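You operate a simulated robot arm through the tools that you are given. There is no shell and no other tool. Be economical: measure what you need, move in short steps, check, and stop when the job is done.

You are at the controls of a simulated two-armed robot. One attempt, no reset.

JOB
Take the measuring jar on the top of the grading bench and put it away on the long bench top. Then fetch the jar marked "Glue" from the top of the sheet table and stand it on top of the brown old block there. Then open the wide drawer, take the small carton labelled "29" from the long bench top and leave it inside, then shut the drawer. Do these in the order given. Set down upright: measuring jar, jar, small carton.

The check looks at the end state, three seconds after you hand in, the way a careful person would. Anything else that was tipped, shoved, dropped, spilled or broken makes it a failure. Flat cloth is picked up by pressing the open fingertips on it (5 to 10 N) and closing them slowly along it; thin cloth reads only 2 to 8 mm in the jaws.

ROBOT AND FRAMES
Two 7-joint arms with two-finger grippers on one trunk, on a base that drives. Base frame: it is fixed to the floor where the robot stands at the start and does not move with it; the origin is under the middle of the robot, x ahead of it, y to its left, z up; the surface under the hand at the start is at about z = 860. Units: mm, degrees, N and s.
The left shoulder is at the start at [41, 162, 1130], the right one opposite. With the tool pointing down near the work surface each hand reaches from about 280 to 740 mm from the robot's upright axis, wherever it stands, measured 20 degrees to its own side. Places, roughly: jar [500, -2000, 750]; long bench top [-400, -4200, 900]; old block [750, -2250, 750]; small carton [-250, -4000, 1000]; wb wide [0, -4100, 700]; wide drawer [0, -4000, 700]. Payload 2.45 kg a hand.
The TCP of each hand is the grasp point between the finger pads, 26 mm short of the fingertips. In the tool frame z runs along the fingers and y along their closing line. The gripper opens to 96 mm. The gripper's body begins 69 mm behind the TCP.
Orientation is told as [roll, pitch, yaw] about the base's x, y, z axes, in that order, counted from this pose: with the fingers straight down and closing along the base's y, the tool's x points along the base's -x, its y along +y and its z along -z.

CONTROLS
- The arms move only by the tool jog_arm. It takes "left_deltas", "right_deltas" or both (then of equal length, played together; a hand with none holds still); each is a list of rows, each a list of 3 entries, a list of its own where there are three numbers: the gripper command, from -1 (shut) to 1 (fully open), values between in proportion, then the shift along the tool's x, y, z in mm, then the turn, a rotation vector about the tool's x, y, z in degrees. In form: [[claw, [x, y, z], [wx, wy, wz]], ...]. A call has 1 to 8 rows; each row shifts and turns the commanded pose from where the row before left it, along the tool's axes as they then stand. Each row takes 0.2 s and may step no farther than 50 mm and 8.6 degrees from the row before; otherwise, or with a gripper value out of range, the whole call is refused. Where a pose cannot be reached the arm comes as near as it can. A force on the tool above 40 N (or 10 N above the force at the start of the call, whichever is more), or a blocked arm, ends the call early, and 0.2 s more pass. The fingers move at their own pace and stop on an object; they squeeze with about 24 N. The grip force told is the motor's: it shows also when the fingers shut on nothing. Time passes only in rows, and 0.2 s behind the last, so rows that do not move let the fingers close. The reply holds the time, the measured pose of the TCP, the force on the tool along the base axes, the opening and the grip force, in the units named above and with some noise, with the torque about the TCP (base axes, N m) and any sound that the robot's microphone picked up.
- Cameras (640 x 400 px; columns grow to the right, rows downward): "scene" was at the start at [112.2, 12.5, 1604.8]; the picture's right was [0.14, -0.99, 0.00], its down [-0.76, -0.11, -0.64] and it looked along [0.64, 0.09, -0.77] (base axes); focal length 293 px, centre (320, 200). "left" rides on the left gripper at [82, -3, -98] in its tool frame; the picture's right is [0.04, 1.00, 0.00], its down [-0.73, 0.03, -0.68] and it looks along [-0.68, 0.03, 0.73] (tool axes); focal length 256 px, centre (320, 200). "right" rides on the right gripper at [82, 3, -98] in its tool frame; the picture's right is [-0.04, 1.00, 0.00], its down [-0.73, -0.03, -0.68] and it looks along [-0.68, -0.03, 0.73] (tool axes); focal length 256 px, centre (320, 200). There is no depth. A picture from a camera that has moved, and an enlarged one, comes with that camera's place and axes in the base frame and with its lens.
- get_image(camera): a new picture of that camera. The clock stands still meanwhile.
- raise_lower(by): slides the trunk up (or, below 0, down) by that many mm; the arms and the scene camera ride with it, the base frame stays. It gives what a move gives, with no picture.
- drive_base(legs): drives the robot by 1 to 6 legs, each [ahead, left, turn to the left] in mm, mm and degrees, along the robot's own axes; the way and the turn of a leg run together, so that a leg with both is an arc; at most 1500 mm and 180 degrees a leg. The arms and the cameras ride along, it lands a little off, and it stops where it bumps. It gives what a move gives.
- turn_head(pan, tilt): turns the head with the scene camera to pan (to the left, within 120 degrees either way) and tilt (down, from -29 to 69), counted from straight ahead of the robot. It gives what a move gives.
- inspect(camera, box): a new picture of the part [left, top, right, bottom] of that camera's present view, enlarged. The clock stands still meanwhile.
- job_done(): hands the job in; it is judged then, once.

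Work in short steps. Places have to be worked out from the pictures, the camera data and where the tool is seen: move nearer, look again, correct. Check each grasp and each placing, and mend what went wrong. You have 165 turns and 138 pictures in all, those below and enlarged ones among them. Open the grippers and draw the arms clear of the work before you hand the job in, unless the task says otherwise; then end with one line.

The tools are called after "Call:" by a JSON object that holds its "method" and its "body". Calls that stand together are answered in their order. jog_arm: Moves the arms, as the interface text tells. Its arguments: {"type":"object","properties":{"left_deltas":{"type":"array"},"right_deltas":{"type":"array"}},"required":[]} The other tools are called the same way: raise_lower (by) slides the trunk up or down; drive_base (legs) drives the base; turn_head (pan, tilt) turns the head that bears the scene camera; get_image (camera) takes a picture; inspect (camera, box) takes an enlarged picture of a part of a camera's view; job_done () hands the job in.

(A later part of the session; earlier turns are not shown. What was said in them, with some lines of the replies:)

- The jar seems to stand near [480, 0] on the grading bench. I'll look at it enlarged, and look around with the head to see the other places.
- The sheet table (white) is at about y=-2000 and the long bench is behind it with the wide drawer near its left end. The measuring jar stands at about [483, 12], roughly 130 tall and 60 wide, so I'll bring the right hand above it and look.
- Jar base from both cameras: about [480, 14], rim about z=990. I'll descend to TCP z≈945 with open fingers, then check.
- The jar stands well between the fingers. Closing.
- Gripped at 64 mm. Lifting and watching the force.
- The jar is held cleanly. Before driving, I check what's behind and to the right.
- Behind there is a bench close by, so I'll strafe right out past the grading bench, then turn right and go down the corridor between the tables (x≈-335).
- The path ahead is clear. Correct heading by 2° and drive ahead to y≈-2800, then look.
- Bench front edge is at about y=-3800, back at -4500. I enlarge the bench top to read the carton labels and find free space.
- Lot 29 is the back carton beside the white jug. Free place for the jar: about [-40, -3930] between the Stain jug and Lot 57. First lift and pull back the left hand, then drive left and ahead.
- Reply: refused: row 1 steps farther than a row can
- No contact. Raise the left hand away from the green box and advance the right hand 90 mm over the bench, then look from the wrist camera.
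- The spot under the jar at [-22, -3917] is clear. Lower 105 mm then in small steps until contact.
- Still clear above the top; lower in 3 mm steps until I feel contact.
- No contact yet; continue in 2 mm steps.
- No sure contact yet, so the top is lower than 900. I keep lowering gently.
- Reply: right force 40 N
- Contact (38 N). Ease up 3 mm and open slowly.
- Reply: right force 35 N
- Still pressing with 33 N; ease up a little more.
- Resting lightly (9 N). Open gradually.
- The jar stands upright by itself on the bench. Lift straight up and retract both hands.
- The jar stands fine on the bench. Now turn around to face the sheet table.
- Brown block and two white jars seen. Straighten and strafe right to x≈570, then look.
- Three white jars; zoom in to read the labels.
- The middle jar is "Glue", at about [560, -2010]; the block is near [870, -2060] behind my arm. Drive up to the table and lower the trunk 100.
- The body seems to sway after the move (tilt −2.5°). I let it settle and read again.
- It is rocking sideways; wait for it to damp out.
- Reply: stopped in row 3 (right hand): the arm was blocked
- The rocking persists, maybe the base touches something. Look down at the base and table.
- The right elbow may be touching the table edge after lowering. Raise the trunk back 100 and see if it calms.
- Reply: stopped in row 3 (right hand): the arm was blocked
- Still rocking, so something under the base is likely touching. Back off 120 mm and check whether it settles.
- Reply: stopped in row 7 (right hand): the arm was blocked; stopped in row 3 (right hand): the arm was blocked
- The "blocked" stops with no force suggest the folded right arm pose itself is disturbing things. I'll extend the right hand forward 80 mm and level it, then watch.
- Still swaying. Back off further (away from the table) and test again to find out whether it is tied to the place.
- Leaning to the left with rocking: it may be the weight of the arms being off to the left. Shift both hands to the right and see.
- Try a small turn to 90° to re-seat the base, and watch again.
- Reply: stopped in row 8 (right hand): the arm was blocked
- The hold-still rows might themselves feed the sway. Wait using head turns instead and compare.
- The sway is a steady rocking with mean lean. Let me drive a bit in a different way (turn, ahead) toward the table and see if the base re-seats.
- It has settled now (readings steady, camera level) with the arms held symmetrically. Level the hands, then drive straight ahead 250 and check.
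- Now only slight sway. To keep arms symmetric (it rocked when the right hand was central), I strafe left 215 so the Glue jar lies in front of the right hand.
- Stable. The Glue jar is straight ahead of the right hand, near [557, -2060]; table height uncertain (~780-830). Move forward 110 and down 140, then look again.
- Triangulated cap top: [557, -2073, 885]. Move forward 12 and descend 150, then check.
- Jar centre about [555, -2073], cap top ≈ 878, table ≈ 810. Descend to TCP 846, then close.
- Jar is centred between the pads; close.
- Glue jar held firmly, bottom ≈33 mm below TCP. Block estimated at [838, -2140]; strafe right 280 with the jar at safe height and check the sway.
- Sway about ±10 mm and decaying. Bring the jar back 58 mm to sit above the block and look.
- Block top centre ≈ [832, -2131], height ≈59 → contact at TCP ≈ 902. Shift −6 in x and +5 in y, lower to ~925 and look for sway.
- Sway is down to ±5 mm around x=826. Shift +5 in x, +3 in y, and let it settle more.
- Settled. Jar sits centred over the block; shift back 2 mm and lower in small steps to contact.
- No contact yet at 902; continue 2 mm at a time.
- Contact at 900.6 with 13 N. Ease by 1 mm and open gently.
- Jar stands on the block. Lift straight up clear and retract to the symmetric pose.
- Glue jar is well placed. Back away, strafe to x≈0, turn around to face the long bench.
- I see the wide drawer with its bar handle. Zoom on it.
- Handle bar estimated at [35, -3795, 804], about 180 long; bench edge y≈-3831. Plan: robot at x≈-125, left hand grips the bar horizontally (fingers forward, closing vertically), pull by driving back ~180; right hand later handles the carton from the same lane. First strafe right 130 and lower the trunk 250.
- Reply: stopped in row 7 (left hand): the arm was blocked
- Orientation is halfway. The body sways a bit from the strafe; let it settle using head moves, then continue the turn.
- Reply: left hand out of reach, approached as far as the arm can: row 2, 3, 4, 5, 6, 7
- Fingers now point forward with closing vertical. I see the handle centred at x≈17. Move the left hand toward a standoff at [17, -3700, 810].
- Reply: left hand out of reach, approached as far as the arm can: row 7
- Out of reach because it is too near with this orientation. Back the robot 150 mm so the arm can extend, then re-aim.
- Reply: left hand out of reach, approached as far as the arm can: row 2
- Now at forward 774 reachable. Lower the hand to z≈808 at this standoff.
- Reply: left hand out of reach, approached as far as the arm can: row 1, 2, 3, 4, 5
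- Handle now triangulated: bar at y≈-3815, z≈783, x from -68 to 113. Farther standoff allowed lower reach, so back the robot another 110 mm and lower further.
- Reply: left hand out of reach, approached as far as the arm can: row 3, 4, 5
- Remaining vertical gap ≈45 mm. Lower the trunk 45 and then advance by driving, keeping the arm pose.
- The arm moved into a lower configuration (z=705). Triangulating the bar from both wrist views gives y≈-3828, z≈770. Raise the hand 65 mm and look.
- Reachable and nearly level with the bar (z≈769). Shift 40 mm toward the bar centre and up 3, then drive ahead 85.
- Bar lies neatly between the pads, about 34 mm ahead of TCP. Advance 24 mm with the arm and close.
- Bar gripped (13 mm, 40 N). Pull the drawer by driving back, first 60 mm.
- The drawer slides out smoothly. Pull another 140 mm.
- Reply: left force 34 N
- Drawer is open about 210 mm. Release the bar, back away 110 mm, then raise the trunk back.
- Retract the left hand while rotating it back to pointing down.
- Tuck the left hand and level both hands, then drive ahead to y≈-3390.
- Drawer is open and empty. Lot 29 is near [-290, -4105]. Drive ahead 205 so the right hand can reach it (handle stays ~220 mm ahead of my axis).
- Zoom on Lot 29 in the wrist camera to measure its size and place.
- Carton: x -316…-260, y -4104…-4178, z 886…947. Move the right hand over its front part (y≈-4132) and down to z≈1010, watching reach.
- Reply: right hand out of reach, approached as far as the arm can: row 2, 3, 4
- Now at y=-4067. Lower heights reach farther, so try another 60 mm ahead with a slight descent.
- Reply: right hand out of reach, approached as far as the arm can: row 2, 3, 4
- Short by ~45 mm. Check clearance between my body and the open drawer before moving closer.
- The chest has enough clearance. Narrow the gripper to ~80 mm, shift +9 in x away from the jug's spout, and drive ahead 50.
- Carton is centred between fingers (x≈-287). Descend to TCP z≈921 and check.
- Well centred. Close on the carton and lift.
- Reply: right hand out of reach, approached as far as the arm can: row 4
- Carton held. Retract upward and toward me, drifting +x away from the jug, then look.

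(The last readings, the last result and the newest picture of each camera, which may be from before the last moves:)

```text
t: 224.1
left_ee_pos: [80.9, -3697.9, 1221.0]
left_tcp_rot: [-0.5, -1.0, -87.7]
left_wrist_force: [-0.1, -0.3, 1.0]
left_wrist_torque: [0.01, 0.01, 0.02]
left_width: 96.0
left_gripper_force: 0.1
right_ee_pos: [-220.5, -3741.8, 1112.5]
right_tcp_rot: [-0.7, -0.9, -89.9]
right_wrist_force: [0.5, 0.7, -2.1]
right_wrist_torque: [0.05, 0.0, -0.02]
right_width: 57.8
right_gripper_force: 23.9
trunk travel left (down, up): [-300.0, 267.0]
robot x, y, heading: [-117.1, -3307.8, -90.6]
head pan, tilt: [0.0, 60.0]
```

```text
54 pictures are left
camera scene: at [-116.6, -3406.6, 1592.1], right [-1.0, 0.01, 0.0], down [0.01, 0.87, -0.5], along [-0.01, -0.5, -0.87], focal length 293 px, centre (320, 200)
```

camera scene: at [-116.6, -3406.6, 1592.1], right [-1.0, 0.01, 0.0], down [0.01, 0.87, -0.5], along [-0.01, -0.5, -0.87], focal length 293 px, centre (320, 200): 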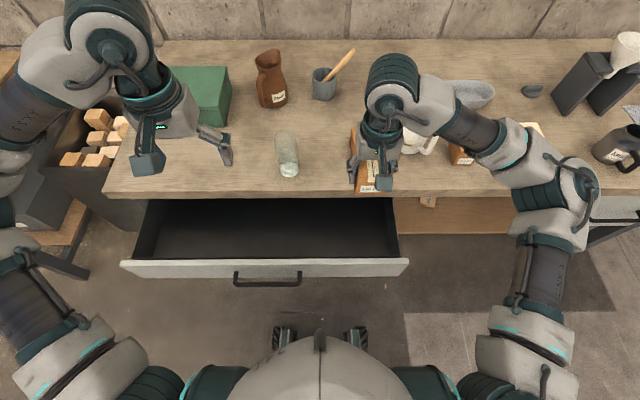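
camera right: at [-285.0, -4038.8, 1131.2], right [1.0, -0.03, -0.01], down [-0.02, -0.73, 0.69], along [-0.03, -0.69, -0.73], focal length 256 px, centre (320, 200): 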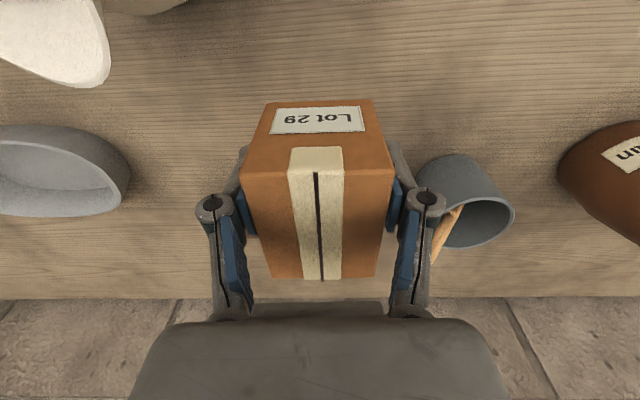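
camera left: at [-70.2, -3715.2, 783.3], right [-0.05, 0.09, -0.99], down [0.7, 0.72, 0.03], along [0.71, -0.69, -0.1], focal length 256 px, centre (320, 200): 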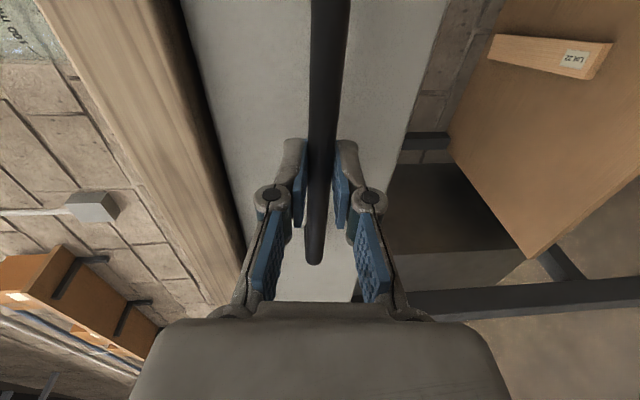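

The carton is over the open drawer. To keep the wrist camera clear of the drawer front, turn the hand ~60° about vertical, then look.

Call:
{"method": "jog_arm", "body": {"right_deltas": [[-1, [0, 0, 0], [0, 0, 8.5]], [-1, [0, 0, 0], [0, 0, 8.5]], [-1, [0, 0, 0], [0, 0, 8.5]], [-1, [0, 0, 0], [0, 0, 8.5]], [-1, [0, 0, 0], [0, 0, 8.5]], [-1, [0, 0, 0], [0, 0, 8.5]], [-1, [0, 0, 0], [0, 0, 8.5]], [-1, [0, 0, 0], [0, 0, 0]]]}}

Call:
{"method": "get_image", "body": {"camera": "scene"}}

Call:
{"method": "get_image", "body": {"camera": "right"}}

```text
t: 225.9
left_ee_pos: [81.6, -3698.8, 1219.9]
left_tcp_rot: [-0.5, -0.9, -87.7]
left_wrist_force: [1.2, -1.0, 0.4]
left_wrist_torque: [0.02, 0.04, 0.02]
left_width: 96.1
left_gripper_force: 0.0
right_ee_pos: [-221.2, -3744.0, 1112.3]
right_tcp_rot: [0.4, -1.1, -149.5]
right_wrist_force: [0.6, 0.0, -2.9]
right_wrist_torque: [0.04, -0.05, 0.03]
right_width: 57.5
right_gripper_force: 24.3
trunk travel left (down, up): [-300.0, 267.0]
robot x, y, heading: [-114.5, -3307.0, -90.7]
head pan, tilt: [0.0, 60.0]
```

```text
53 pictures are left
camera scene: at [-116.5, -3407.3, 1592.0], right [-1.0, 0.01, 0.0], down [0.01, 0.87, -0.5], along [-0.01, -0.5, -0.87], focal length 293 px, centre (320, 200)
```

scene: 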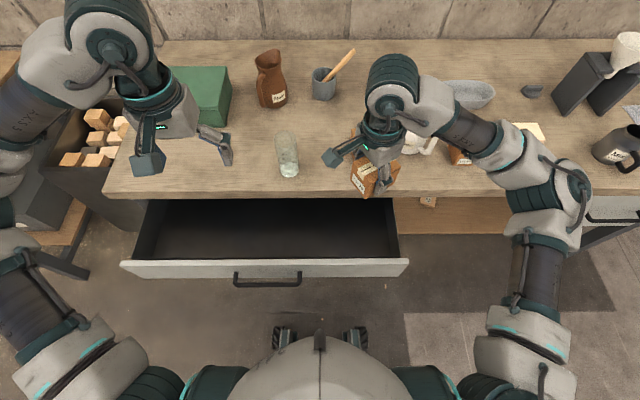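

```text
52 pictures are left
camera right: at [-147.2, -3700.9, 1208.5], right [0.47, -0.88, 0.01], down [-0.64, -0.34, 0.69], along [-0.61, -0.33, -0.72], focal length 256 px, centre (320, 200)
```

right: 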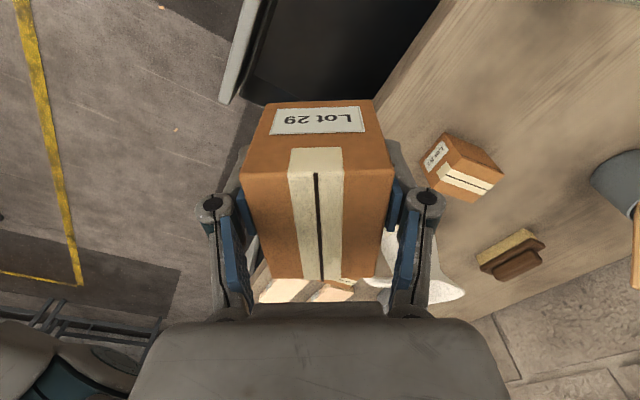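

Carton is well inside the opening in plan view. Descend to TCP ≈ 805 and check.

Call:
{"method": "jog_arm", "body": {"right_deltas": [[-1, [0, 0, 45], [0, 0, 0]], [-1, [0, 0, 45], [0, 0, 0]], [-1, [0, 0, 45], [0, 0, 0]], [-1, [0, 0, 45], [0, 0, 0]], [-1, [0, 0, 40], [0, 0, 0]], [-1, [0, 0, 0], [0, 0, 0]]]}}

Call:
{"method": "get_image", "body": {"camera": "scene"}}

Call:
{"method": "get_image", "body": {"camera": "right"}}

```text
t: 227.3
left_ee_pos: [80.3, -3697.7, 1218.8]
left_tcp_rot: [-0.6, -0.9, -87.6]
left_wrist_force: [0.0, -0.8, 0.2]
left_wrist_torque: [-0.03, -0.01, -0.01]
left_width: 96.0
left_gripper_force: 0.0
right_ee_pos: [-223.3, -3746.5, 889.7]
right_tcp_rot: [0.5, -1.1, -149.3]
right_wrist_force: [0.6, -0.1, -2.7]
right_wrist_torque: [0.0, -0.04, -0.02]
right_width: 57.6
right_gripper_force: 23.7
trunk travel left (down, up): [-300.0, 267.0]
robot x, y, heading: [-116.3, -3306.8, -90.6]
head pan, tilt: [0.0, 60.0]
```

```text
51 pictures are left
camera scene: at [-116.7, -3406.9, 1592.1], right [-1.0, 0.01, 0.0], down [0.01, 0.87, -0.5], along [-0.01, -0.5, -0.87], focal length 293 px, centre (320, 200)
```

scene: 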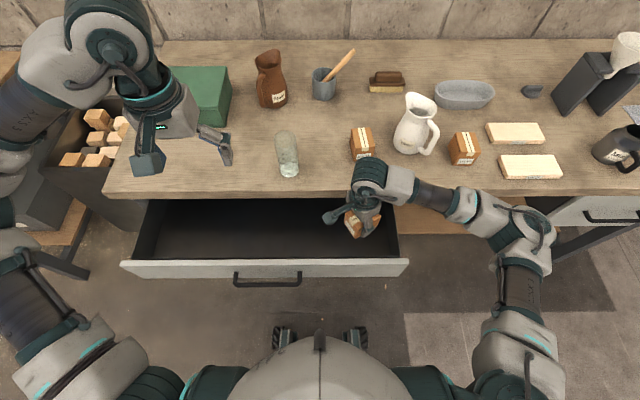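

```text
50 pictures are left
camera right: at [-149.9, -3704.2, 986.6], right [0.48, -0.88, 0.01], down [-0.64, -0.34, 0.69], along [-0.61, -0.34, -0.72], focal length 256 px, centre (320, 200)
```

right: 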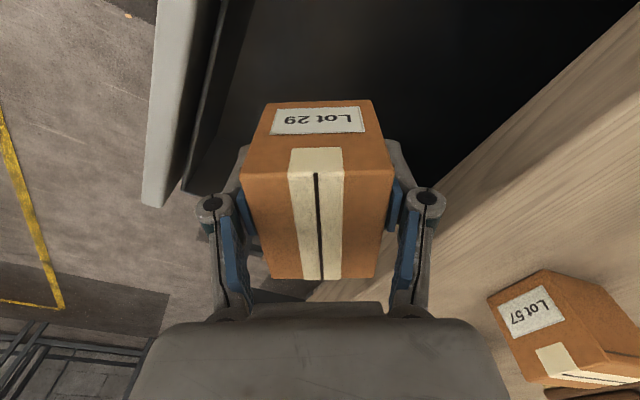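

Position is fine: carton between bench edge and drawer front. Lower another 85, then small steps to contact.

Call:
{"method": "jog_arm", "body": {"right_deltas": [[-1, [0, 0, 30], [0, 0, 0]], [-1, [0, 0, 30], [0, 0, 0]], [-1, [0, 0, 20], [0, 0, 0]], [-1, [0, 0, 0], [0, 0, 0]]]}}

Call:
{"method": "get_image", "body": {"camera": "right"}}

Call:
{"method": "inspect", "body": {"camera": "scene", "box": [280, 170, 440, 290]}}

```text
t: 228.3
left_ee_pos: [80.3, -3699.0, 1220.2]
left_tcp_rot: [-0.5, -0.9, -87.6]
left_wrist_force: [0.3, 0.4, -0.4]
left_wrist_torque: [0.02, -0.01, -0.03]
left_width: 95.9
left_gripper_force: 0.0
right_ee_pos: [-223.4, -3746.4, 813.1]
right_tcp_rot: [0.4, -1.0, -149.3]
right_wrist_force: [0.4, -0.7, -3.3]
right_wrist_torque: [0.02, -0.03, -0.02]
right_width: 57.8
right_gripper_force: 23.6
trunk travel left (down, up): [-300.0, 267.0]
robot x, y, heading: [-114.3, -3306.8, -90.4]
head pan, tilt: [0.0, 60.0]
```

```text
49 pictures are left
camera right: at [-149.9, -3705.3, 908.8], right [0.48, -0.88, 0.01], down [-0.64, -0.34, 0.69], along [-0.61, -0.33, -0.72], focal length 256 px, centre (320, 200)
```

right: 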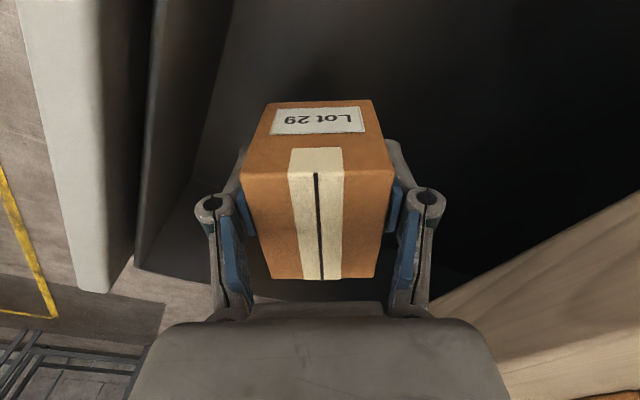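

```text
3.33 times, centred on (360, 230) of scene
camera zoom: at [-116.6, -3407.1, 1592.0], right [-1.0, 0.01, 0.0], down [0.01, 0.87, -0.5], along [-0.01, -0.5, -0.87], focal length 978 px, centre (187, 100)
```

zoom: 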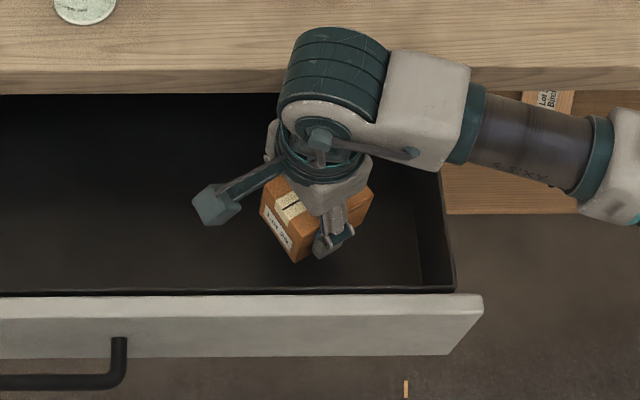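

Clear all around. Lower further in small steps.

Call:
{"method": "jog_arm", "body": {"right_deltas": [[-1, [0, 0, 12], [0, 0, 0]], [-1, [0, 0, 10], [0, 0, 0]], [-1, [0, 0, 5], [0, 0, 0]], [-1, [0, 0, 4], [0, 0, 0]], [-1, [0, 0, 4], [0, 0, 0]], [-1, [0, 0, 3], [0, 0, 0]], [-1, [0, 0, 0], [0, 0, 0]]]}}

```text
t: 229.9
left_ee_pos: [80.6, -3698.2, 1220.4]
left_tcp_rot: [-0.5, -0.9, -87.6]
left_wrist_force: [-0.5, 0.2, 0.1]
left_wrist_torque: [0.04, 0.0, -0.01]
left_width: 95.9
left_gripper_force: 0.0
right_ee_pos: [-224.9, -3747.2, 774.0]
right_tcp_rot: [0.4, -1.0, -149.4]
right_wrist_force: [0.0, -0.3, -2.7]
right_wrist_torque: [0.03, -0.02, -0.02]
right_width: 57.8
right_gripper_force: 23.6
trunk travel left (down, up): [-300.0, 267.0]
robot x, y, heading: [-116.3, -3306.0, -90.8]
head pan, tilt: [0.0, 60.0]
```

No contact yet; continue in 3 mm steps.

Call:
{"method": "jog_arm", "body": {"right_deltas": [[-1, [0, 0, 3], [0, 0, 0]], [-1, [0, 0, 3], [0, 0, 0]], [-1, [0, 0, 3], [0, 0, 0]], [-1, [0, 0, 0], [0, 0, 0]]]}}

```text
t: 230.9
left_ee_pos: [80.6, -3697.8, 1219.9]
left_tcp_rot: [-0.5, -0.9, -87.5]
left_wrist_force: [-0.2, 0.8, -0.9]
left_wrist_torque: [-0.01, -0.02, 0.01]
left_width: 96.2
left_gripper_force: 0.1
right_ee_pos: [-224.5, -3748.8, 765.6]
right_tcp_rot: [0.4, -1.0, -149.3]
right_wrist_force: [0.4, -0.2, -3.9]
right_wrist_torque: [0.01, -0.01, -0.02]
right_width: 57.5
right_gripper_force: 23.4
trunk travel left (down, up): [-300.0, 267.0]
robot x, y, heading: [-116.2, -3308.9, -90.5]
head pan, tilt: [0.0, 60.0]
```

Call:
{"method": "jog_arm", "body": {"right_deltas": [[-1, [0, 0, 3], [0, 0, 0]], [-1, [0, 0, 3], [0, 0, 0]], [-1, [0, 0, 3], [0, 0, 0]], [-1, [0, 0, 0], [0, 0, 0]]]}}

Call:
{"method": "get_image", "body": {"camera": "right"}}

```text
t: 231.9
left_ee_pos: [82.6, -3697.1, 1220.7]
left_tcp_rot: [-0.6, -1.0, -87.5]
left_wrist_force: [0.0, 1.6, -0.1]
left_wrist_torque: [-0.01, 0.01, -0.02]
left_width: 96.0
left_gripper_force: 0.0
right_ee_pos: [-224.5, -3747.7, 758.4]
right_tcp_rot: [0.6, -1.0, -149.4]
right_wrist_force: [-0.9, -1.0, 21.2]
right_wrist_torque: [-0.09, 0.08, 0.02]
right_width: 58.1
right_gripper_force: 23.4
trunk travel left (down, up): [-300.0, 267.0]
robot x, y, heading: [-117.5, -3307.1, -91.0]
head pan, tilt: [0.0, 60.0]
```

```text
47 pictures are left
camera right: at [-151.3, -3705.9, 853.8], right [0.48, -0.88, 0.01], down [-0.64, -0.34, 0.69], along [-0.61, -0.34, -0.72], focal length 256 px, centre (320, 200)
```

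right: 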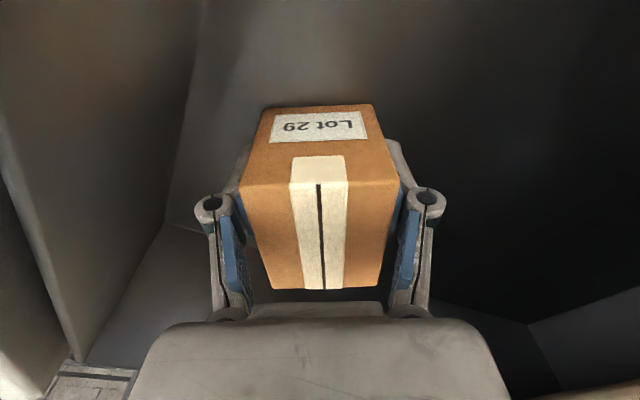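

Contact with the drawer floor (21 N). Ease 2 mm and open gently.

Call:
{"method": "jog_arm", "body": {"right_deltas": [[-1, [0, 0, -2], [0, 0, 0]], [-1, [0, 0, 0], [0, 0, 0]], [0.23, [0, 0, 0], [0, 0, 0]], [0.35, [0, 0, 0], [0, 0, 0]], [0.6, [0, 0, 0], [0, 0, 0]], [0.8, [0, 0, 0], [0, 0, 0]], [0.8, [0, 0, 0], [0, 0, 0]]]}}

Call:
{"method": "get_image", "body": {"camera": "right"}}

```text
t: 233.5
left_ee_pos: [81.6, -3698.4, 1220.7]
left_tcp_rot: [-0.5, -0.9, -87.6]
left_wrist_force: [-0.2, -0.2, -0.1]
left_wrist_torque: [0.0, 0.02, -0.02]
left_width: 96.3
left_gripper_force: 0.0
right_ee_pos: [-225.1, -3748.0, 757.5]
right_tcp_rot: [0.4, -1.1, -149.2]
right_wrist_force: [0.1, 0.4, -0.4]
right_wrist_torque: [0.02, 0.02, 0.04]
right_width: 86.5
right_gripper_force: 0.0
trunk travel left (down, up): [-300.0, 267.0]
robot x, y, heading: [-115.5, -3304.5, -90.5]
head pan, tilt: [0.0, 60.0]
```

```text
46 pictures are left
camera right: at [-151.8, -3706.5, 854.4], right [0.48, -0.88, 0.01], down [-0.64, -0.34, 0.69], along [-0.61, -0.33, -0.72], focal length 256 px, centre (320, 200)
```

right: 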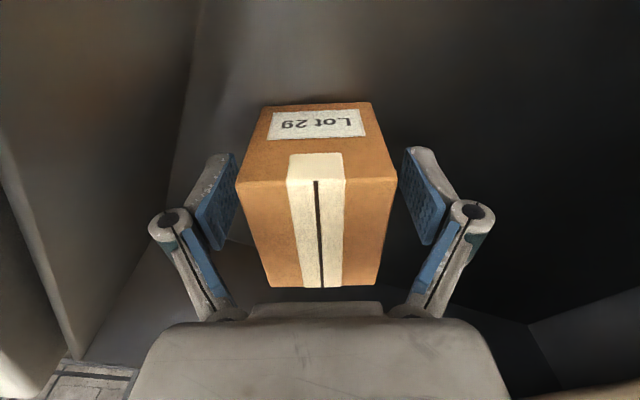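

Carton free and upright. Lift straight up out of the drawer.

Call:
{"method": "jog_arm", "body": {"right_deltas": [[0.8, [0, 0, -30], [0, 0, 0]], [0.8, [0, 0, -45], [0, 0, 0]], [0.8, [0, 0, -45], [0, 0, 0]], [0.8, [0, 0, -45], [0, 0, 0]], [0.8, [0, 0, -45], [0, 0, 0]], [0.8, [0, 0, -45], [0, 0, 0]], [0.8, [0, 0, -45], [0, 0, 0]], [0.8, [0, 0, 0], [0, 0, 0]]]}}

Call:
{"method": "get_image", "body": {"camera": "scene"}}

```text
t: 235.3
left_ee_pos: [81.5, -3698.8, 1219.5]
left_tcp_rot: [-0.6, -0.9, -87.6]
left_wrist_force: [-0.7, -0.6, -0.8]
left_wrist_torque: [0.02, 0.01, 0.01]
left_width: 96.1
left_gripper_force: 0.0
right_ee_pos: [-219.9, -3742.3, 1054.8]
right_tcp_rot: [0.5, -1.1, -149.3]
right_wrist_force: [0.1, 0.6, 0.5]
right_wrist_torque: [0.04, 0.01, -0.02]
right_width: 86.3
right_gripper_force: 0.1
trunk travel left (down, up): [-300.0, 267.0]
robot x, y, heading: [-116.7, -3306.3, -90.5]
head pan, tilt: [0.0, 60.0]
```

```text
45 pictures are left
camera scene: at [-116.2, -3407.3, 1592.0], right [-1.0, 0.01, 0.0], down [0.01, 0.87, -0.5], along [-0.01, -0.5, -0.87], focal length 293 px, centre (320, 200)
```

scene: 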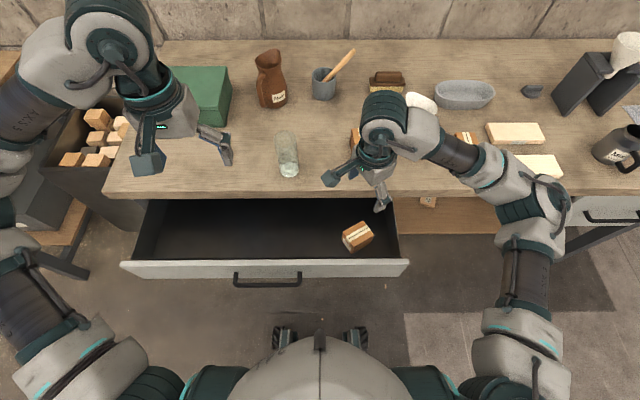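

The carton sits upright in the drawer. Now back up 186 mm, shut the left fingers and tilt that hand forward 27° to push the handle bar.

Call:
{"method": "drive_base", "body": {"legs": [[-186, 0, 0]]}}

Call:
{"method": "jog_arm", "body": {"left_deltas": [[0, [0, -20, 0], [0, -7, 0]], [-1, [0, -20, 0], [0, -7, 0]], [-1, [0, -20, 0], [0, -7, 0]], [-1, [0, 0, 0], [0, -6, 0]], [-1, [0, 0, 0], [0, 0, 0]]]}}

Call:
{"method": "get_image", "body": {"camera": "scene"}}

```text
t: 236.8
left_ee_pos: [83.8, -3518.9, 1219.8]
left_tcp_rot: [-0.5, -1.0, -87.6]
left_wrist_force: [-0.2, -0.1, -0.2]
left_wrist_torque: [-0.01, -0.03, -0.01]
left_width: 96.1
left_gripper_force: 0.0
right_ee_pos: [-217.1, -3562.2, 1053.6]
right_tcp_rot: [0.5, -1.1, -149.3]
right_wrist_force: [-0.8, -0.3, -0.4]
right_wrist_torque: [0.0, 0.01, -0.03]
right_width: 86.6
right_gripper_force: 0.0
trunk travel left (down, up): [-300.0, 267.0]
robot x, y, heading: [-114.8, -3125.3, -90.5]
head pan, tilt: [0.0, 60.0]
```

```text
t: 238.0
left_ee_pos: [26.4, -3515.8, 1222.6]
left_tcp_rot: [-0.5, -28.2, -87.3]
left_wrist_force: [-0.2, 0.5, 0.3]
left_wrist_torque: [0.05, 0.01, -0.03]
left_width: 0.0
left_gripper_force: 24.0
right_ee_pos: [-216.1, -3559.0, 1056.3]
right_tcp_rot: [0.7, -1.2, -149.2]
right_wrist_force: [0.7, -0.4, 0.1]
right_wrist_torque: [0.04, -0.02, -0.02]
right_width: 86.5
right_gripper_force: 0.1
trunk travel left (down, up): [-300.0, 267.0]
robot x, y, heading: [-113.7, -3123.6, -90.6]
head pan, tilt: [0.0, 60.0]
```

```text
44 pictures are left
camera scene: at [-114.2, -3226.5, 1592.1], right [-1.0, 0.01, 0.0], down [0.01, 0.87, -0.5], along [-0.01, -0.5, -0.87], focal length 293 px, centre (320, 200)
```

scene: 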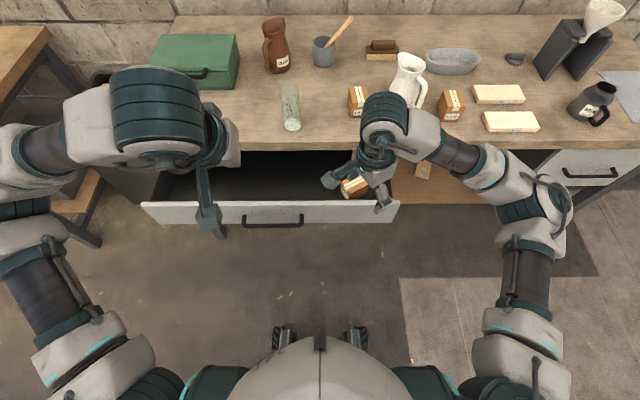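

Lower the left hand straight down ~445 mm in front of the drawer (clear of the handle by ~90 mm).

Call:
{"method": "jog_arm", "body": {"left_deltas": [[-1, [21.1, 0, 39.7], [0, 0, 0]], [-1, [21.1, 0, 39.7], [0, 0, 0]], [-1, [21.1, 0, 39.7], [0, 0, 0]], [-1, [21.1, 0, 39.7], [0, 0, 0]], [-1, [21.1, 0, 39.7], [0, 0, 0]], [-1, [21.1, 0, 39.7], [0, 0, 0]], [-1, [21.1, 0, 39.7], [0, 0, 0]], [-1, [21.1, 0, 39.7], [0, 0, 0]]]}}

Call:
{"method": "jog_arm", "body": {"left_deltas": [[-1, [21.1, 0, 39.7], [0, 0, 0]], [-1, [18.8, 0, 35.3], [0, 0, 0]], [-1, [0, 0, 0], [0, 0, 0]]]}}

Call:
{"method": "get_image", "body": {"camera": "left"}}

Call:
{"method": "get_image", "body": {"camera": "scene"}}

```text
t: 239.8
left_ee_pos: [15.4, -3516.7, 862.0]
left_tcp_rot: [-0.6, -28.1, -87.3]
left_wrist_force: [0.2, 0.4, 0.2]
left_wrist_torque: [0.01, -0.02, 0.01]
left_width: 0.0
left_gripper_force: 23.6
right_ee_pos: [-217.0, -3557.5, 1056.1]
right_tcp_rot: [0.7, -1.2, -149.2]
right_wrist_force: [0.0, 0.0, 0.2]
right_wrist_torque: [0.07, 0.0, -0.01]
right_width: 86.6
right_gripper_force: 0.1
trunk travel left (down, up): [-300.0, 267.0]
robot x, y, heading: [-115.9, -3127.5, -90.2]
head pan, tilt: [0.0, 60.0]
```

```text
t: 240.6
left_ee_pos: [19.9, -3516.2, 777.8]
left_tcp_rot: [-0.6, -28.1, -87.3]
left_wrist_force: [-0.2, 0.0, -0.8]
left_wrist_torque: [0.02, -0.03, -0.04]
left_width: 0.1
left_gripper_force: 23.7
right_ee_pos: [-217.9, -3557.3, 1055.4]
right_tcp_rot: [0.6, -1.1, -149.1]
right_wrist_force: [0.1, -1.0, 1.2]
right_wrist_torque: [0.02, 0.01, -0.02]
right_width: 86.4
right_gripper_force: 0.0
trunk travel left (down, up): [-300.0, 267.0]
robot x, y, heading: [-115.9, -3120.6, -90.5]
head pan, tilt: [0.0, 60.0]
```

```text
43 pictures are left
camera left: at [11.7, -3398.4, 826.8], right [1.0, 0.08, -0.03], down [0.05, -0.32, 0.94], along [0.06, -0.94, -0.33], focal length 256 px, centre (320, 200)
```

left: 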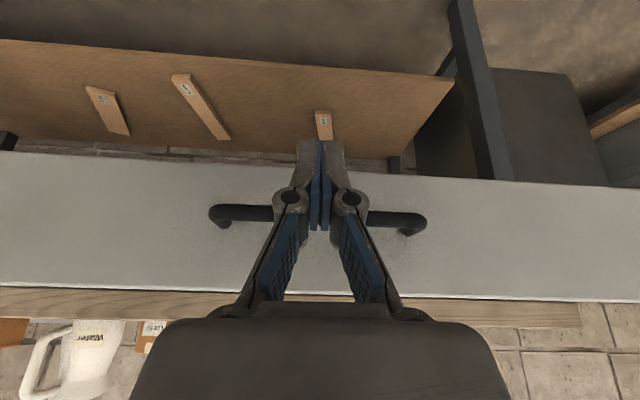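

```text
42 pictures are left
camera scene: at [-114.9, -3226.0, 1592.1], right [-1.0, 0.01, 0.0], down [0.01, 0.87, -0.5], along [0.0, -0.5, -0.87], focal length 293 px, centre (320, 200)
```

scene: 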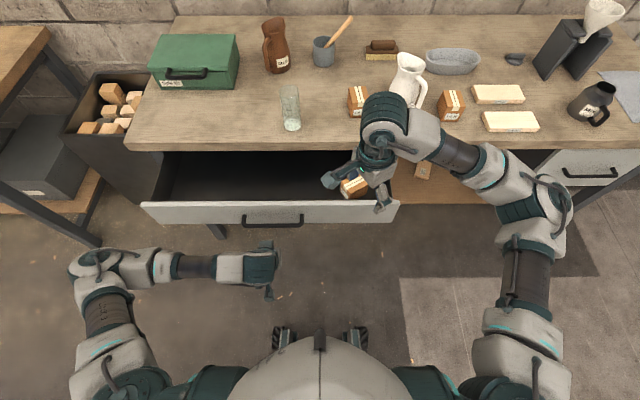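

Closed fingers are level with the handle's middle. Advance ~72 mm to just before contact while lowering 6 mm.

Call:
{"method": "jog_arm", "body": {"left_deltas": [[-1, [-10, 0, 10], [0, 0, 0]], [-1, [-13, 0, 7], [0, 0, 0]], [-1, [-13, 0, 7], [0, 0, 0]], [-1, [-13, 0, 7], [0, 0, 0]], [-1, [-12, 0, 6.5], [0, 0, 0]], [-1, [0, 0, 0], [0, 0, 0]]]}}

Call:
{"method": "get_image", "body": {"camera": "left"}}

```text
t: 242.0
left_ee_pos: [22.3, -3588.8, 772.4]
left_tcp_rot: [-0.6, -28.1, -87.2]
left_wrist_force: [-0.2, -0.9, -0.8]
left_wrist_torque: [-0.03, -0.04, -0.02]
left_width: 0.0
left_gripper_force: 23.8
right_ee_pos: [-218.7, -3556.7, 1055.5]
right_tcp_rot: [0.6, -1.2, -149.2]
right_wrist_force: [-0.4, -0.5, -0.2]
right_wrist_torque: [0.02, 0.0, -0.01]
right_width: 86.3
right_gripper_force: 0.0
trunk travel left (down, up): [-300.0, 267.0]
robot x, y, heading: [-113.7, -3126.7, -90.5]
head pan, tilt: [0.0, 60.0]
```

```text
41 pictures are left
camera left: at [13.6, -3470.9, 820.7], right [1.0, 0.08, -0.03], down [0.05, -0.32, 0.94], along [0.06, -0.94, -0.33], focal length 256 px, centre (320, 200)
```

left: 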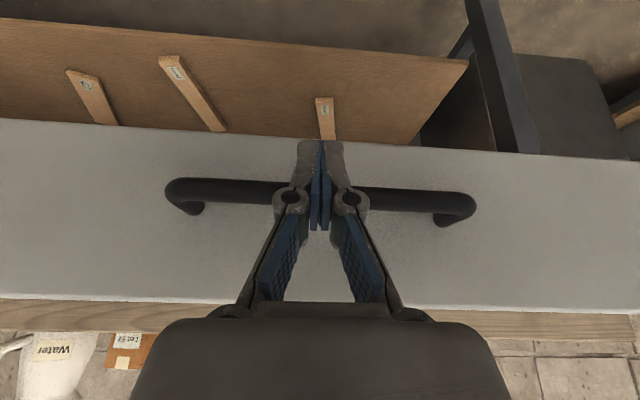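

Aligned on the bar. Push slowly (about 10 mm per row).

Call:
{"method": "jog_arm", "body": {"left_deltas": [[-1, [-8.8, 0, 4.7], [0, 0, 0]], [-1, [-8.8, 0, 4.7], [0, 0, 0]], [-1, [-8.8, 0, 4.7], [0, 0, 0]], [-1, [-8.8, 0, 4.7], [0, 0, 0]], [-1, [-8.8, 0, 4.7], [0, 0, 0]], [-1, [-8.8, 0, 4.7], [0, 0, 0]], [-1, [-8.8, 0, 4.7], [0, 0, 0]], [-1, [-8.8, 0, 4.7], [0, 0, 0]]]}}

Call:
{"method": "get_image", "body": {"camera": "scene"}}

```text
t: 243.8
left_ee_pos: [25.3, -3667.9, 772.1]
left_tcp_rot: [-0.6, -28.2, -87.2]
left_wrist_force: [0.2, 1.0, 0.5]
left_wrist_torque: [-0.02, 0.01, -0.02]
left_width: 0.0
left_gripper_force: 24.4
right_ee_pos: [-216.9, -3557.3, 1054.9]
right_tcp_rot: [0.6, -1.2, -149.2]
right_wrist_force: [-1.1, 0.2, 0.2]
right_wrist_torque: [0.01, -0.01, 0.02]
right_width: 86.3
right_gripper_force: 0.0
trunk travel left (down, up): [-300.0, 267.0]
robot x, y, heading: [-114.9, -3124.3, -90.3]
head pan, tilt: [0.0, 60.0]
```

```text
40 pictures are left
camera scene: at [-115.1, -3227.3, 1592.0], right [-1.0, 0.01, 0.0], down [0.01, 0.87, -0.5], along [0.0, -0.5, -0.87], focal length 293 px, centre (320, 200)
```

scene: 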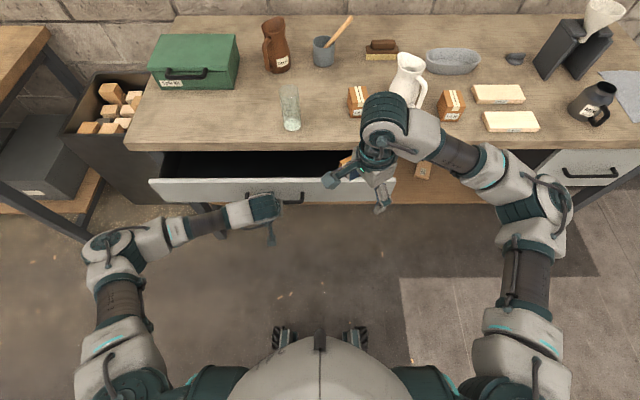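

The drawer follows with little force. Continue.

Call:
{"method": "jog_arm", "body": {"left_deltas": [[-1, [-8.8, 0, 4.7], [0, 0, 0]], [-1, [-8.8, 0, 4.7], [0, 0, 0]], [-1, [-8.8, 0, 4.7], [0, 0, 0]], [-1, [-8.8, 0, 4.7], [0, 0, 0]], [-1, [-8.8, 0, 4.7], [0, 0, 0]], [-1, [-8.8, 0, 4.7], [0, 0, 0]], [-1, [-8.8, 0, 4.7], [0, 0, 0]], [-1, [-8.8, 0, 4.7], [0, 0, 0]]]}}

Call:
{"method": "get_image", "body": {"camera": "scene"}}

```text
t: 245.6
left_ee_pos: [30.3, -3748.9, 774.2]
left_tcp_rot: [-0.6, -28.1, -87.3]
left_wrist_force: [0.4, 0.1, -0.1]
left_wrist_torque: [0.01, 0.01, -0.01]
left_width: 0.0
left_gripper_force: 24.2
right_ee_pos: [-216.7, -3557.4, 1056.2]
right_tcp_rot: [0.5, -1.2, -149.3]
right_wrist_force: [0.0, -0.4, -0.1]
right_wrist_torque: [0.0, -0.01, -0.01]
right_width: 86.5
right_gripper_force: 0.0
trunk travel left (down, up): [-300.0, 267.0]
robot x, y, heading: [-114.3, -3126.0, -90.2]
head pan, tilt: [0.0, 60.0]
```

```text
39 pictures are left
camera scene: at [-115.4, -3227.8, 1592.0], right [-1.0, 0.01, 0.0], down [0.01, 0.87, -0.5], along [0.0, -0.5, -0.87], focal length 293 px, centre (320, 200)
```

scene: 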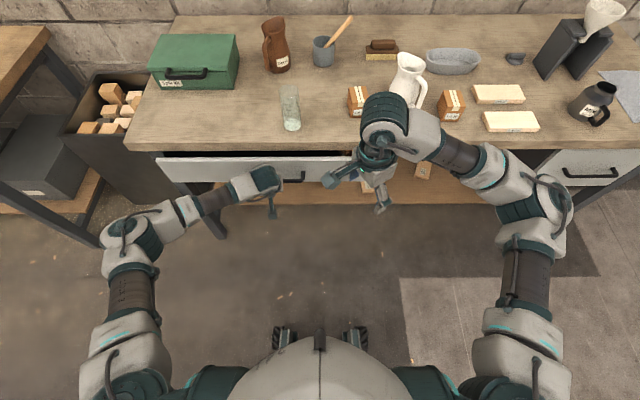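

Nearly shut; about 55 mm left. Push on gently.

Call:
{"method": "jog_arm", "body": {"left_deltas": [[-1, [-8.8, 0, 4.7], [0, 0, 0]], [-1, [-8.8, 0, 4.7], [0, 0, 0]], [-1, [-8.8, 0, 4.7], [0, 0, 0]], [-1, [-7, 0, 3.8], [0, 0, 0]], [-1, [-5.3, 0, 2.8], [0, 0, 0]], [-1, [-4.4, 0, 2.3], [0, 0, 0]], [-1, [0, 0, 0], [0, 0, 0]]]}}

Call:
{"method": "get_image", "body": {"camera": "left"}}

Call:
{"method": "get_image", "body": {"camera": "scene"}}

```text
t: 247.2
left_ee_pos: [30.4, -3797.3, 774.1]
left_tcp_rot: [-0.6, -28.0, -87.3]
left_wrist_force: [0.6, 0.0, 0.6]
left_wrist_torque: [0.0, -0.03, -0.02]
left_width: 0.1
left_gripper_force: 23.8
right_ee_pos: [-217.6, -3557.2, 1056.0]
right_tcp_rot: [0.5, -1.2, -149.2]
right_wrist_force: [1.0, 0.1, -0.5]
right_wrist_torque: [0.0, -0.03, -0.04]
right_width: 86.4
right_gripper_force: 0.1
trunk travel left (down, up): [-300.0, 267.0]
robot x, y, heading: [-114.0, -3126.9, -90.5]
head pan, tilt: [0.0, 60.0]
```

```text
38 pictures are left
camera left: at [21.4, -3679.4, 822.4], right [1.0, 0.08, -0.03], down [0.05, -0.32, 0.94], along [0.06, -0.94, -0.33], focal length 256 px, centre (320, 200)
```

left: 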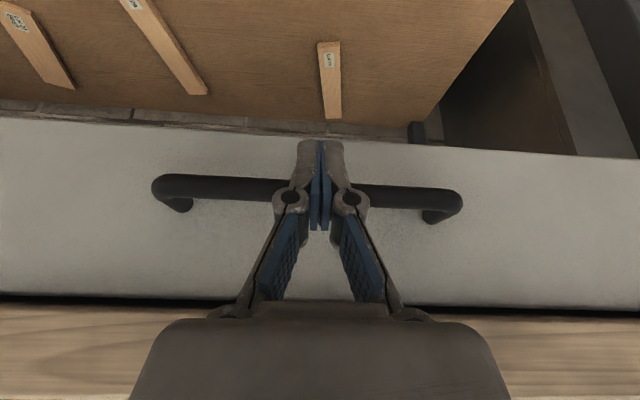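

```text
37 pictures are left
camera scene: at [-115.4, -3227.7, 1592.0], right [-1.0, 0.01, 0.0], down [0.01, 0.87, -0.5], along [0.0, -0.5, -0.87], focal length 293 px, centre (320, 200)
```

scene: 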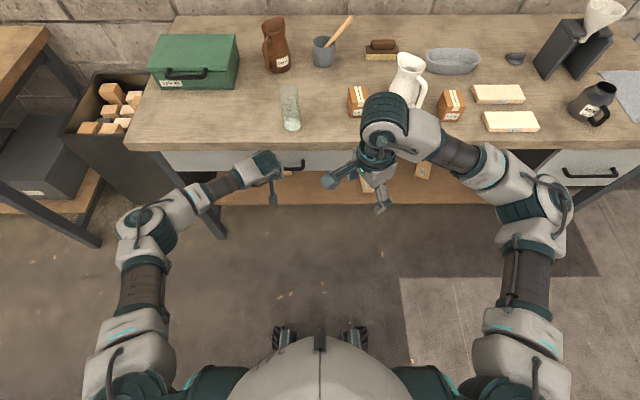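

Push further in small steps until the drawer stops.

Call:
{"method": "jog_arm", "body": {"left_deltas": [[-1, [-4.4, 0, 2.3], [0, 0, 0]], [-1, [-4.4, 0, 2.3], [0, 0, 0]], [-1, [-4.4, 0, 2.3], [0, 0, 0]], [-1, [-4.4, 0, 2.3], [0, 0, 0]], [-1, [0, 0, 0], [0, 0, 0]]]}}

```text
t: 248.0
left_ee_pos: [28.7, -3803.3, 769.6]
left_tcp_rot: [-0.3, -27.5, -87.5]
left_wrist_force: [1.4, 8.6, 0.0]
left_wrist_torque: [0.07, 0.0, -0.09]
left_width: 0.2
left_gripper_force: 24.0
right_ee_pos: [-218.2, -3554.8, 1056.1]
right_tcp_rot: [0.7, -1.2, -149.2]
right_wrist_force: [0.0, -0.2, 0.6]
right_wrist_torque: [0.06, -0.04, -0.01]
right_width: 86.4
right_gripper_force: 0.0
trunk travel left (down, up): [-300.0, 267.0]
robot x, y, heading: [-115.3, -3120.7, -90.4]
head pan, tilt: [0.0, 60.0]
stopped in row 3 (left hand): the force on the tool passed its limit at 46 N (the readings are from after the stop); the commanded pose is now the measured one
```

It hit its stop (46 N). Pull the hand back and check the drawer.

Call:
{"method": "jog_arm", "body": {"left_deltas": [[-1, [26, 0, -14], [0, 0, 0]], [-1, [35, 0, -18.8], [0, 0, 0]], [-1, [35, 0, -18.8], [0, 0, 0]], [-1, [35, 0, -18.8], [0, 0, 0]], [-1, [35, 0, -18.8], [0, 0, 0]], [-1, [35, 0, -18.8], [0, 0, 0]], [-1, [0, 0, 0], [0, 0, 0]]]}}

Call:
{"method": "get_image", "body": {"camera": "left"}}

Call:
{"method": "inspect", "body": {"camera": "scene", "box": [100, 80, 420, 240]}}

```text
t: 249.6
left_ee_pos: [21.0, -3574.5, 774.9]
left_tcp_rot: [-0.4, -27.5, -87.3]
left_wrist_force: [0.2, -0.1, 0.9]
left_wrist_torque: [0.0, 0.03, 0.02]
left_width: 0.0
left_gripper_force: 24.2
right_ee_pos: [-217.1, -3554.1, 1057.2]
right_tcp_rot: [0.7, -1.3, -149.2]
right_wrist_force: [-0.5, -1.0, 1.2]
right_wrist_torque: [-0.02, -0.01, 0.01]
right_width: 86.3
right_gripper_force: 0.1
trunk travel left (down, up): [-300.0, 267.0]
robot x, y, heading: [-113.8, -3124.1, -90.5]
head pan, tilt: [0.0, 60.0]
```

```text
36 pictures are left
camera left: at [12.4, -3457.4, 824.0], right [1.0, 0.08, -0.03], down [0.05, -0.33, 0.94], along [0.06, -0.94, -0.34], focal length 256 px, centre (320, 200)
```

left: 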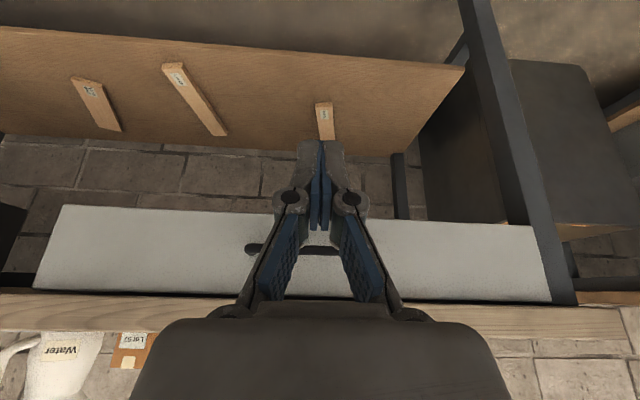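

```text
2.00 times, centred on (260, 160) of scene
camera zoom: at [-114.9, -3226.8, 1592.0], right [-1.0, 0.01, 0.0], down [0.01, 0.87, -0.5], along [0.0, -0.5, -0.87], focal length 587 px, centre (440, 280)
```

zoom: 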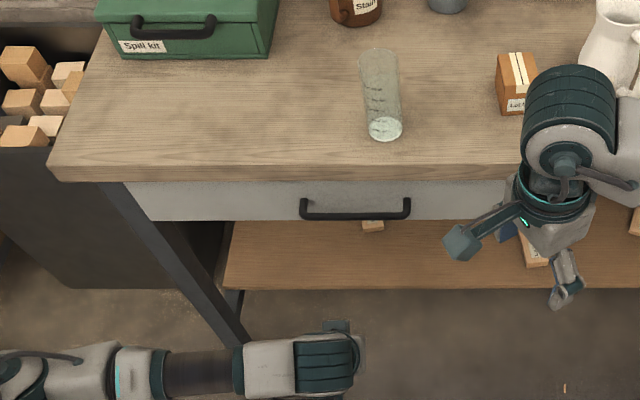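

The drawer is shut flush with the handle at its original place. Open the left gripper, raise and draw back both hands.

Call:
{"method": "jog_arm", "body": {"left_deltas": [[1, [-21.1, 0, -39.7], [0, 0, 0]], [1, [-21.1, 0, -39.7], [0, 0, 0]], [1, [-21.1, 0, -39.7], [0, 0, 0]], [1, [-21.1, 0, -39.7], [0, 0, 0]], [1, [-21.1, 0, -39.7], [0, 7, 0]], [1, [-21.1, 0, -39.7], [0, 7, 0]], [1, [0, 20, -20], [0, 7, 0]], [1, [0, 20, 0], [0, 6, 0]]], "right_deltas": [[1, [0, 0, -20], [0, 0, 0]], [1, [0, 0, -20], [0, 0, 0]], [1, [0, 0, -20], [0, 0, 0]], [1, [0, 0, -20], [0, 0, 0]], [1, [0, 0, 0], [0, 0, 0]], [1, [0, 0, 0], [0, 0, 0]], [1, [0, 0, 0], [0, 0, 0]], [1, [0, 0, 0], [0, 0, 0]]]}}

Call:
{"method": "drive_base", "body": {"legs": [[-200, 0, 0]]}}

Call:
{"method": "turn_head", "body": {"pan": 0, "tilt": 38}}

Call:
{"method": "get_image", "body": {"camera": "scene"}}

```text
t: 251.4
left_ee_pos: [62.3, -3577.6, 1061.5]
left_tcp_rot: [-0.5, -0.4, -87.8]
left_wrist_force: [0.5, -0.3, -1.3]
left_wrist_torque: [0.0, 0.04, 0.05]
left_width: 96.0
left_gripper_force: 0.0
right_ee_pos: [-213.6, -3552.4, 1136.3]
right_tcp_rot: [0.8, -1.3, -149.2]
right_wrist_force: [0.4, -0.1, 0.5]
right_wrist_torque: [0.02, 0.0, -0.03]
right_width: 95.9
right_gripper_force: 0.0
trunk travel left (down, up): [-300.0, 267.0]
robot x, y, heading: [-117.5, -3124.1, -90.5]
head pan, tilt: [0.0, 60.0]
```

```text
t: 253.0
left_ee_pos: [60.8, -3374.9, 1060.6]
left_tcp_rot: [-0.4, -0.5, -87.8]
left_wrist_force: [-0.7, -0.6, 0.1]
left_wrist_torque: [-0.02, -0.02, 0.01]
left_width: 96.1
left_gripper_force: 0.1
right_ee_pos: [-213.6, -3349.0, 1137.2]
right_tcp_rot: [0.9, -1.2, -149.3]
right_wrist_force: [0.4, 0.1, -0.3]
right_wrist_torque: [-0.02, 0.0, -0.02]
right_width: 96.2
right_gripper_force: 0.1
trunk travel left (down, up): [-300.0, 267.0]
robot x, y, heading: [-114.2, -2923.1, -90.5]
head pan, tilt: [0.0, 60.0]
```

```text
t: 253.8
left_ee_pos: [62.5, -3370.7, 1063.7]
left_tcp_rot: [-0.4, -0.7, -87.8]
left_wrist_force: [-0.3, 0.8, -0.4]
left_wrist_torque: [-0.02, 0.01, -0.02]
left_width: 95.9
left_gripper_force: 0.0
right_ee_pos: [-213.2, -3345.5, 1138.5]
right_tcp_rot: [1.0, -1.4, -149.3]
right_wrist_force: [0.5, -0.5, -0.3]
right_wrist_torque: [-0.01, 0.0, 0.02]
right_width: 96.2
right_gripper_force: 0.1
trunk travel left (down, up): [-300.0, 267.0]
robot x, y, heading: [-113.5, -2923.7, -90.5]
head pan, tilt: [0.0, 38.0]
```

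```text
34 pictures are left
camera scene: at [-113.4, -3044.6, 1621.6], right [-1.0, 0.01, 0.0], down [0.01, 0.62, -0.78], along [-0.01, -0.78, -0.62], focal length 293 px, centre (320, 200)
```

scene: 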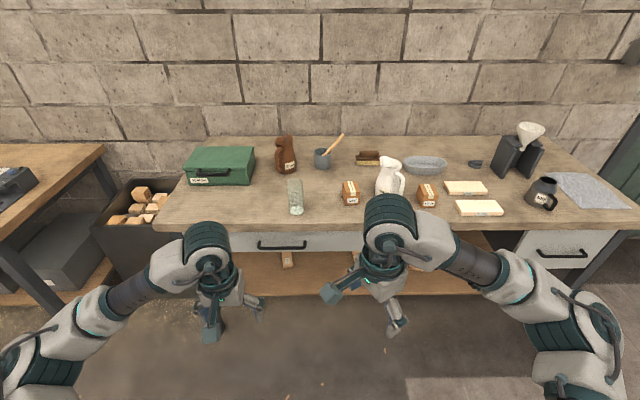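

Bench is in order, drawer shut. One last look back at the sheet table.

Call:
{"method": "turn_head", "body": {"pan": 118, "tilt": 30}}

Call:
{"method": "inspect", "body": {"camera": "scene", "box": [160, 60, 560, 310]}}

```text
t: 255.8
left_ee_pos: [62.0, -3371.3, 1063.9]
left_tcp_rot: [-0.4, -0.8, -87.8]
left_wrist_force: [-0.2, -0.3, -0.4]
left_wrist_torque: [-0.02, -0.02, 0.0]
left_width: 96.0
left_gripper_force: 0.1
right_ee_pos: [-213.5, -3346.0, 1137.9]
right_tcp_rot: [0.9, -1.3, -149.3]
right_wrist_force: [-0.2, 0.6, -0.2]
right_wrist_torque: [0.02, 0.0, 0.02]
right_width: 95.8
right_gripper_force: 0.2
trunk travel left (down, up): [-300.0, 267.0]
robot x, y, heading: [-117.9, -2924.1, -90.7]
head pan, tilt: [118.0, 30.0]
```

```text
1.60 times, centred on (360, 185) of scene
camera zoom: at [-31.8, -2916.8, 1634.6], right [0.46, -0.89, 0.0], down [-0.44, -0.23, -0.87], along [0.77, 0.4, -0.5], focal length 469 px, centre (256, 224)
```

zoom: 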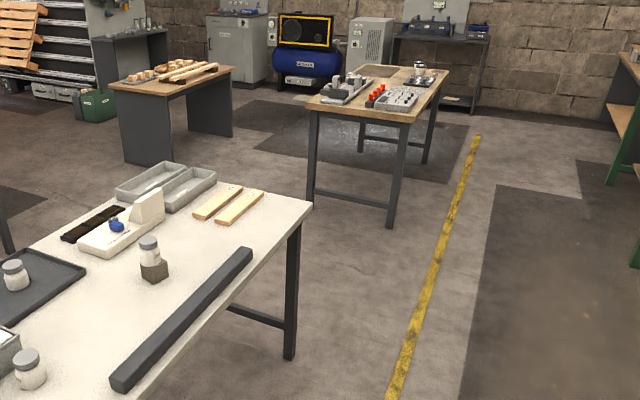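

The Glue jar stands on the block, everything else is in place, and both grippers are open and clear.

Call:
{"method": "job_done", "body": {}}

```text
The job is handed in.
```

I handed the job in with all three parts done in order: the measuring jar is on the long bench top, the Glue jar is on the old block, and the Lot 29 carton is in the shut wide drawer. The jars were upright in my last pictures. The carton was upright before I pushed the drawer shut, but I could not see it after that.
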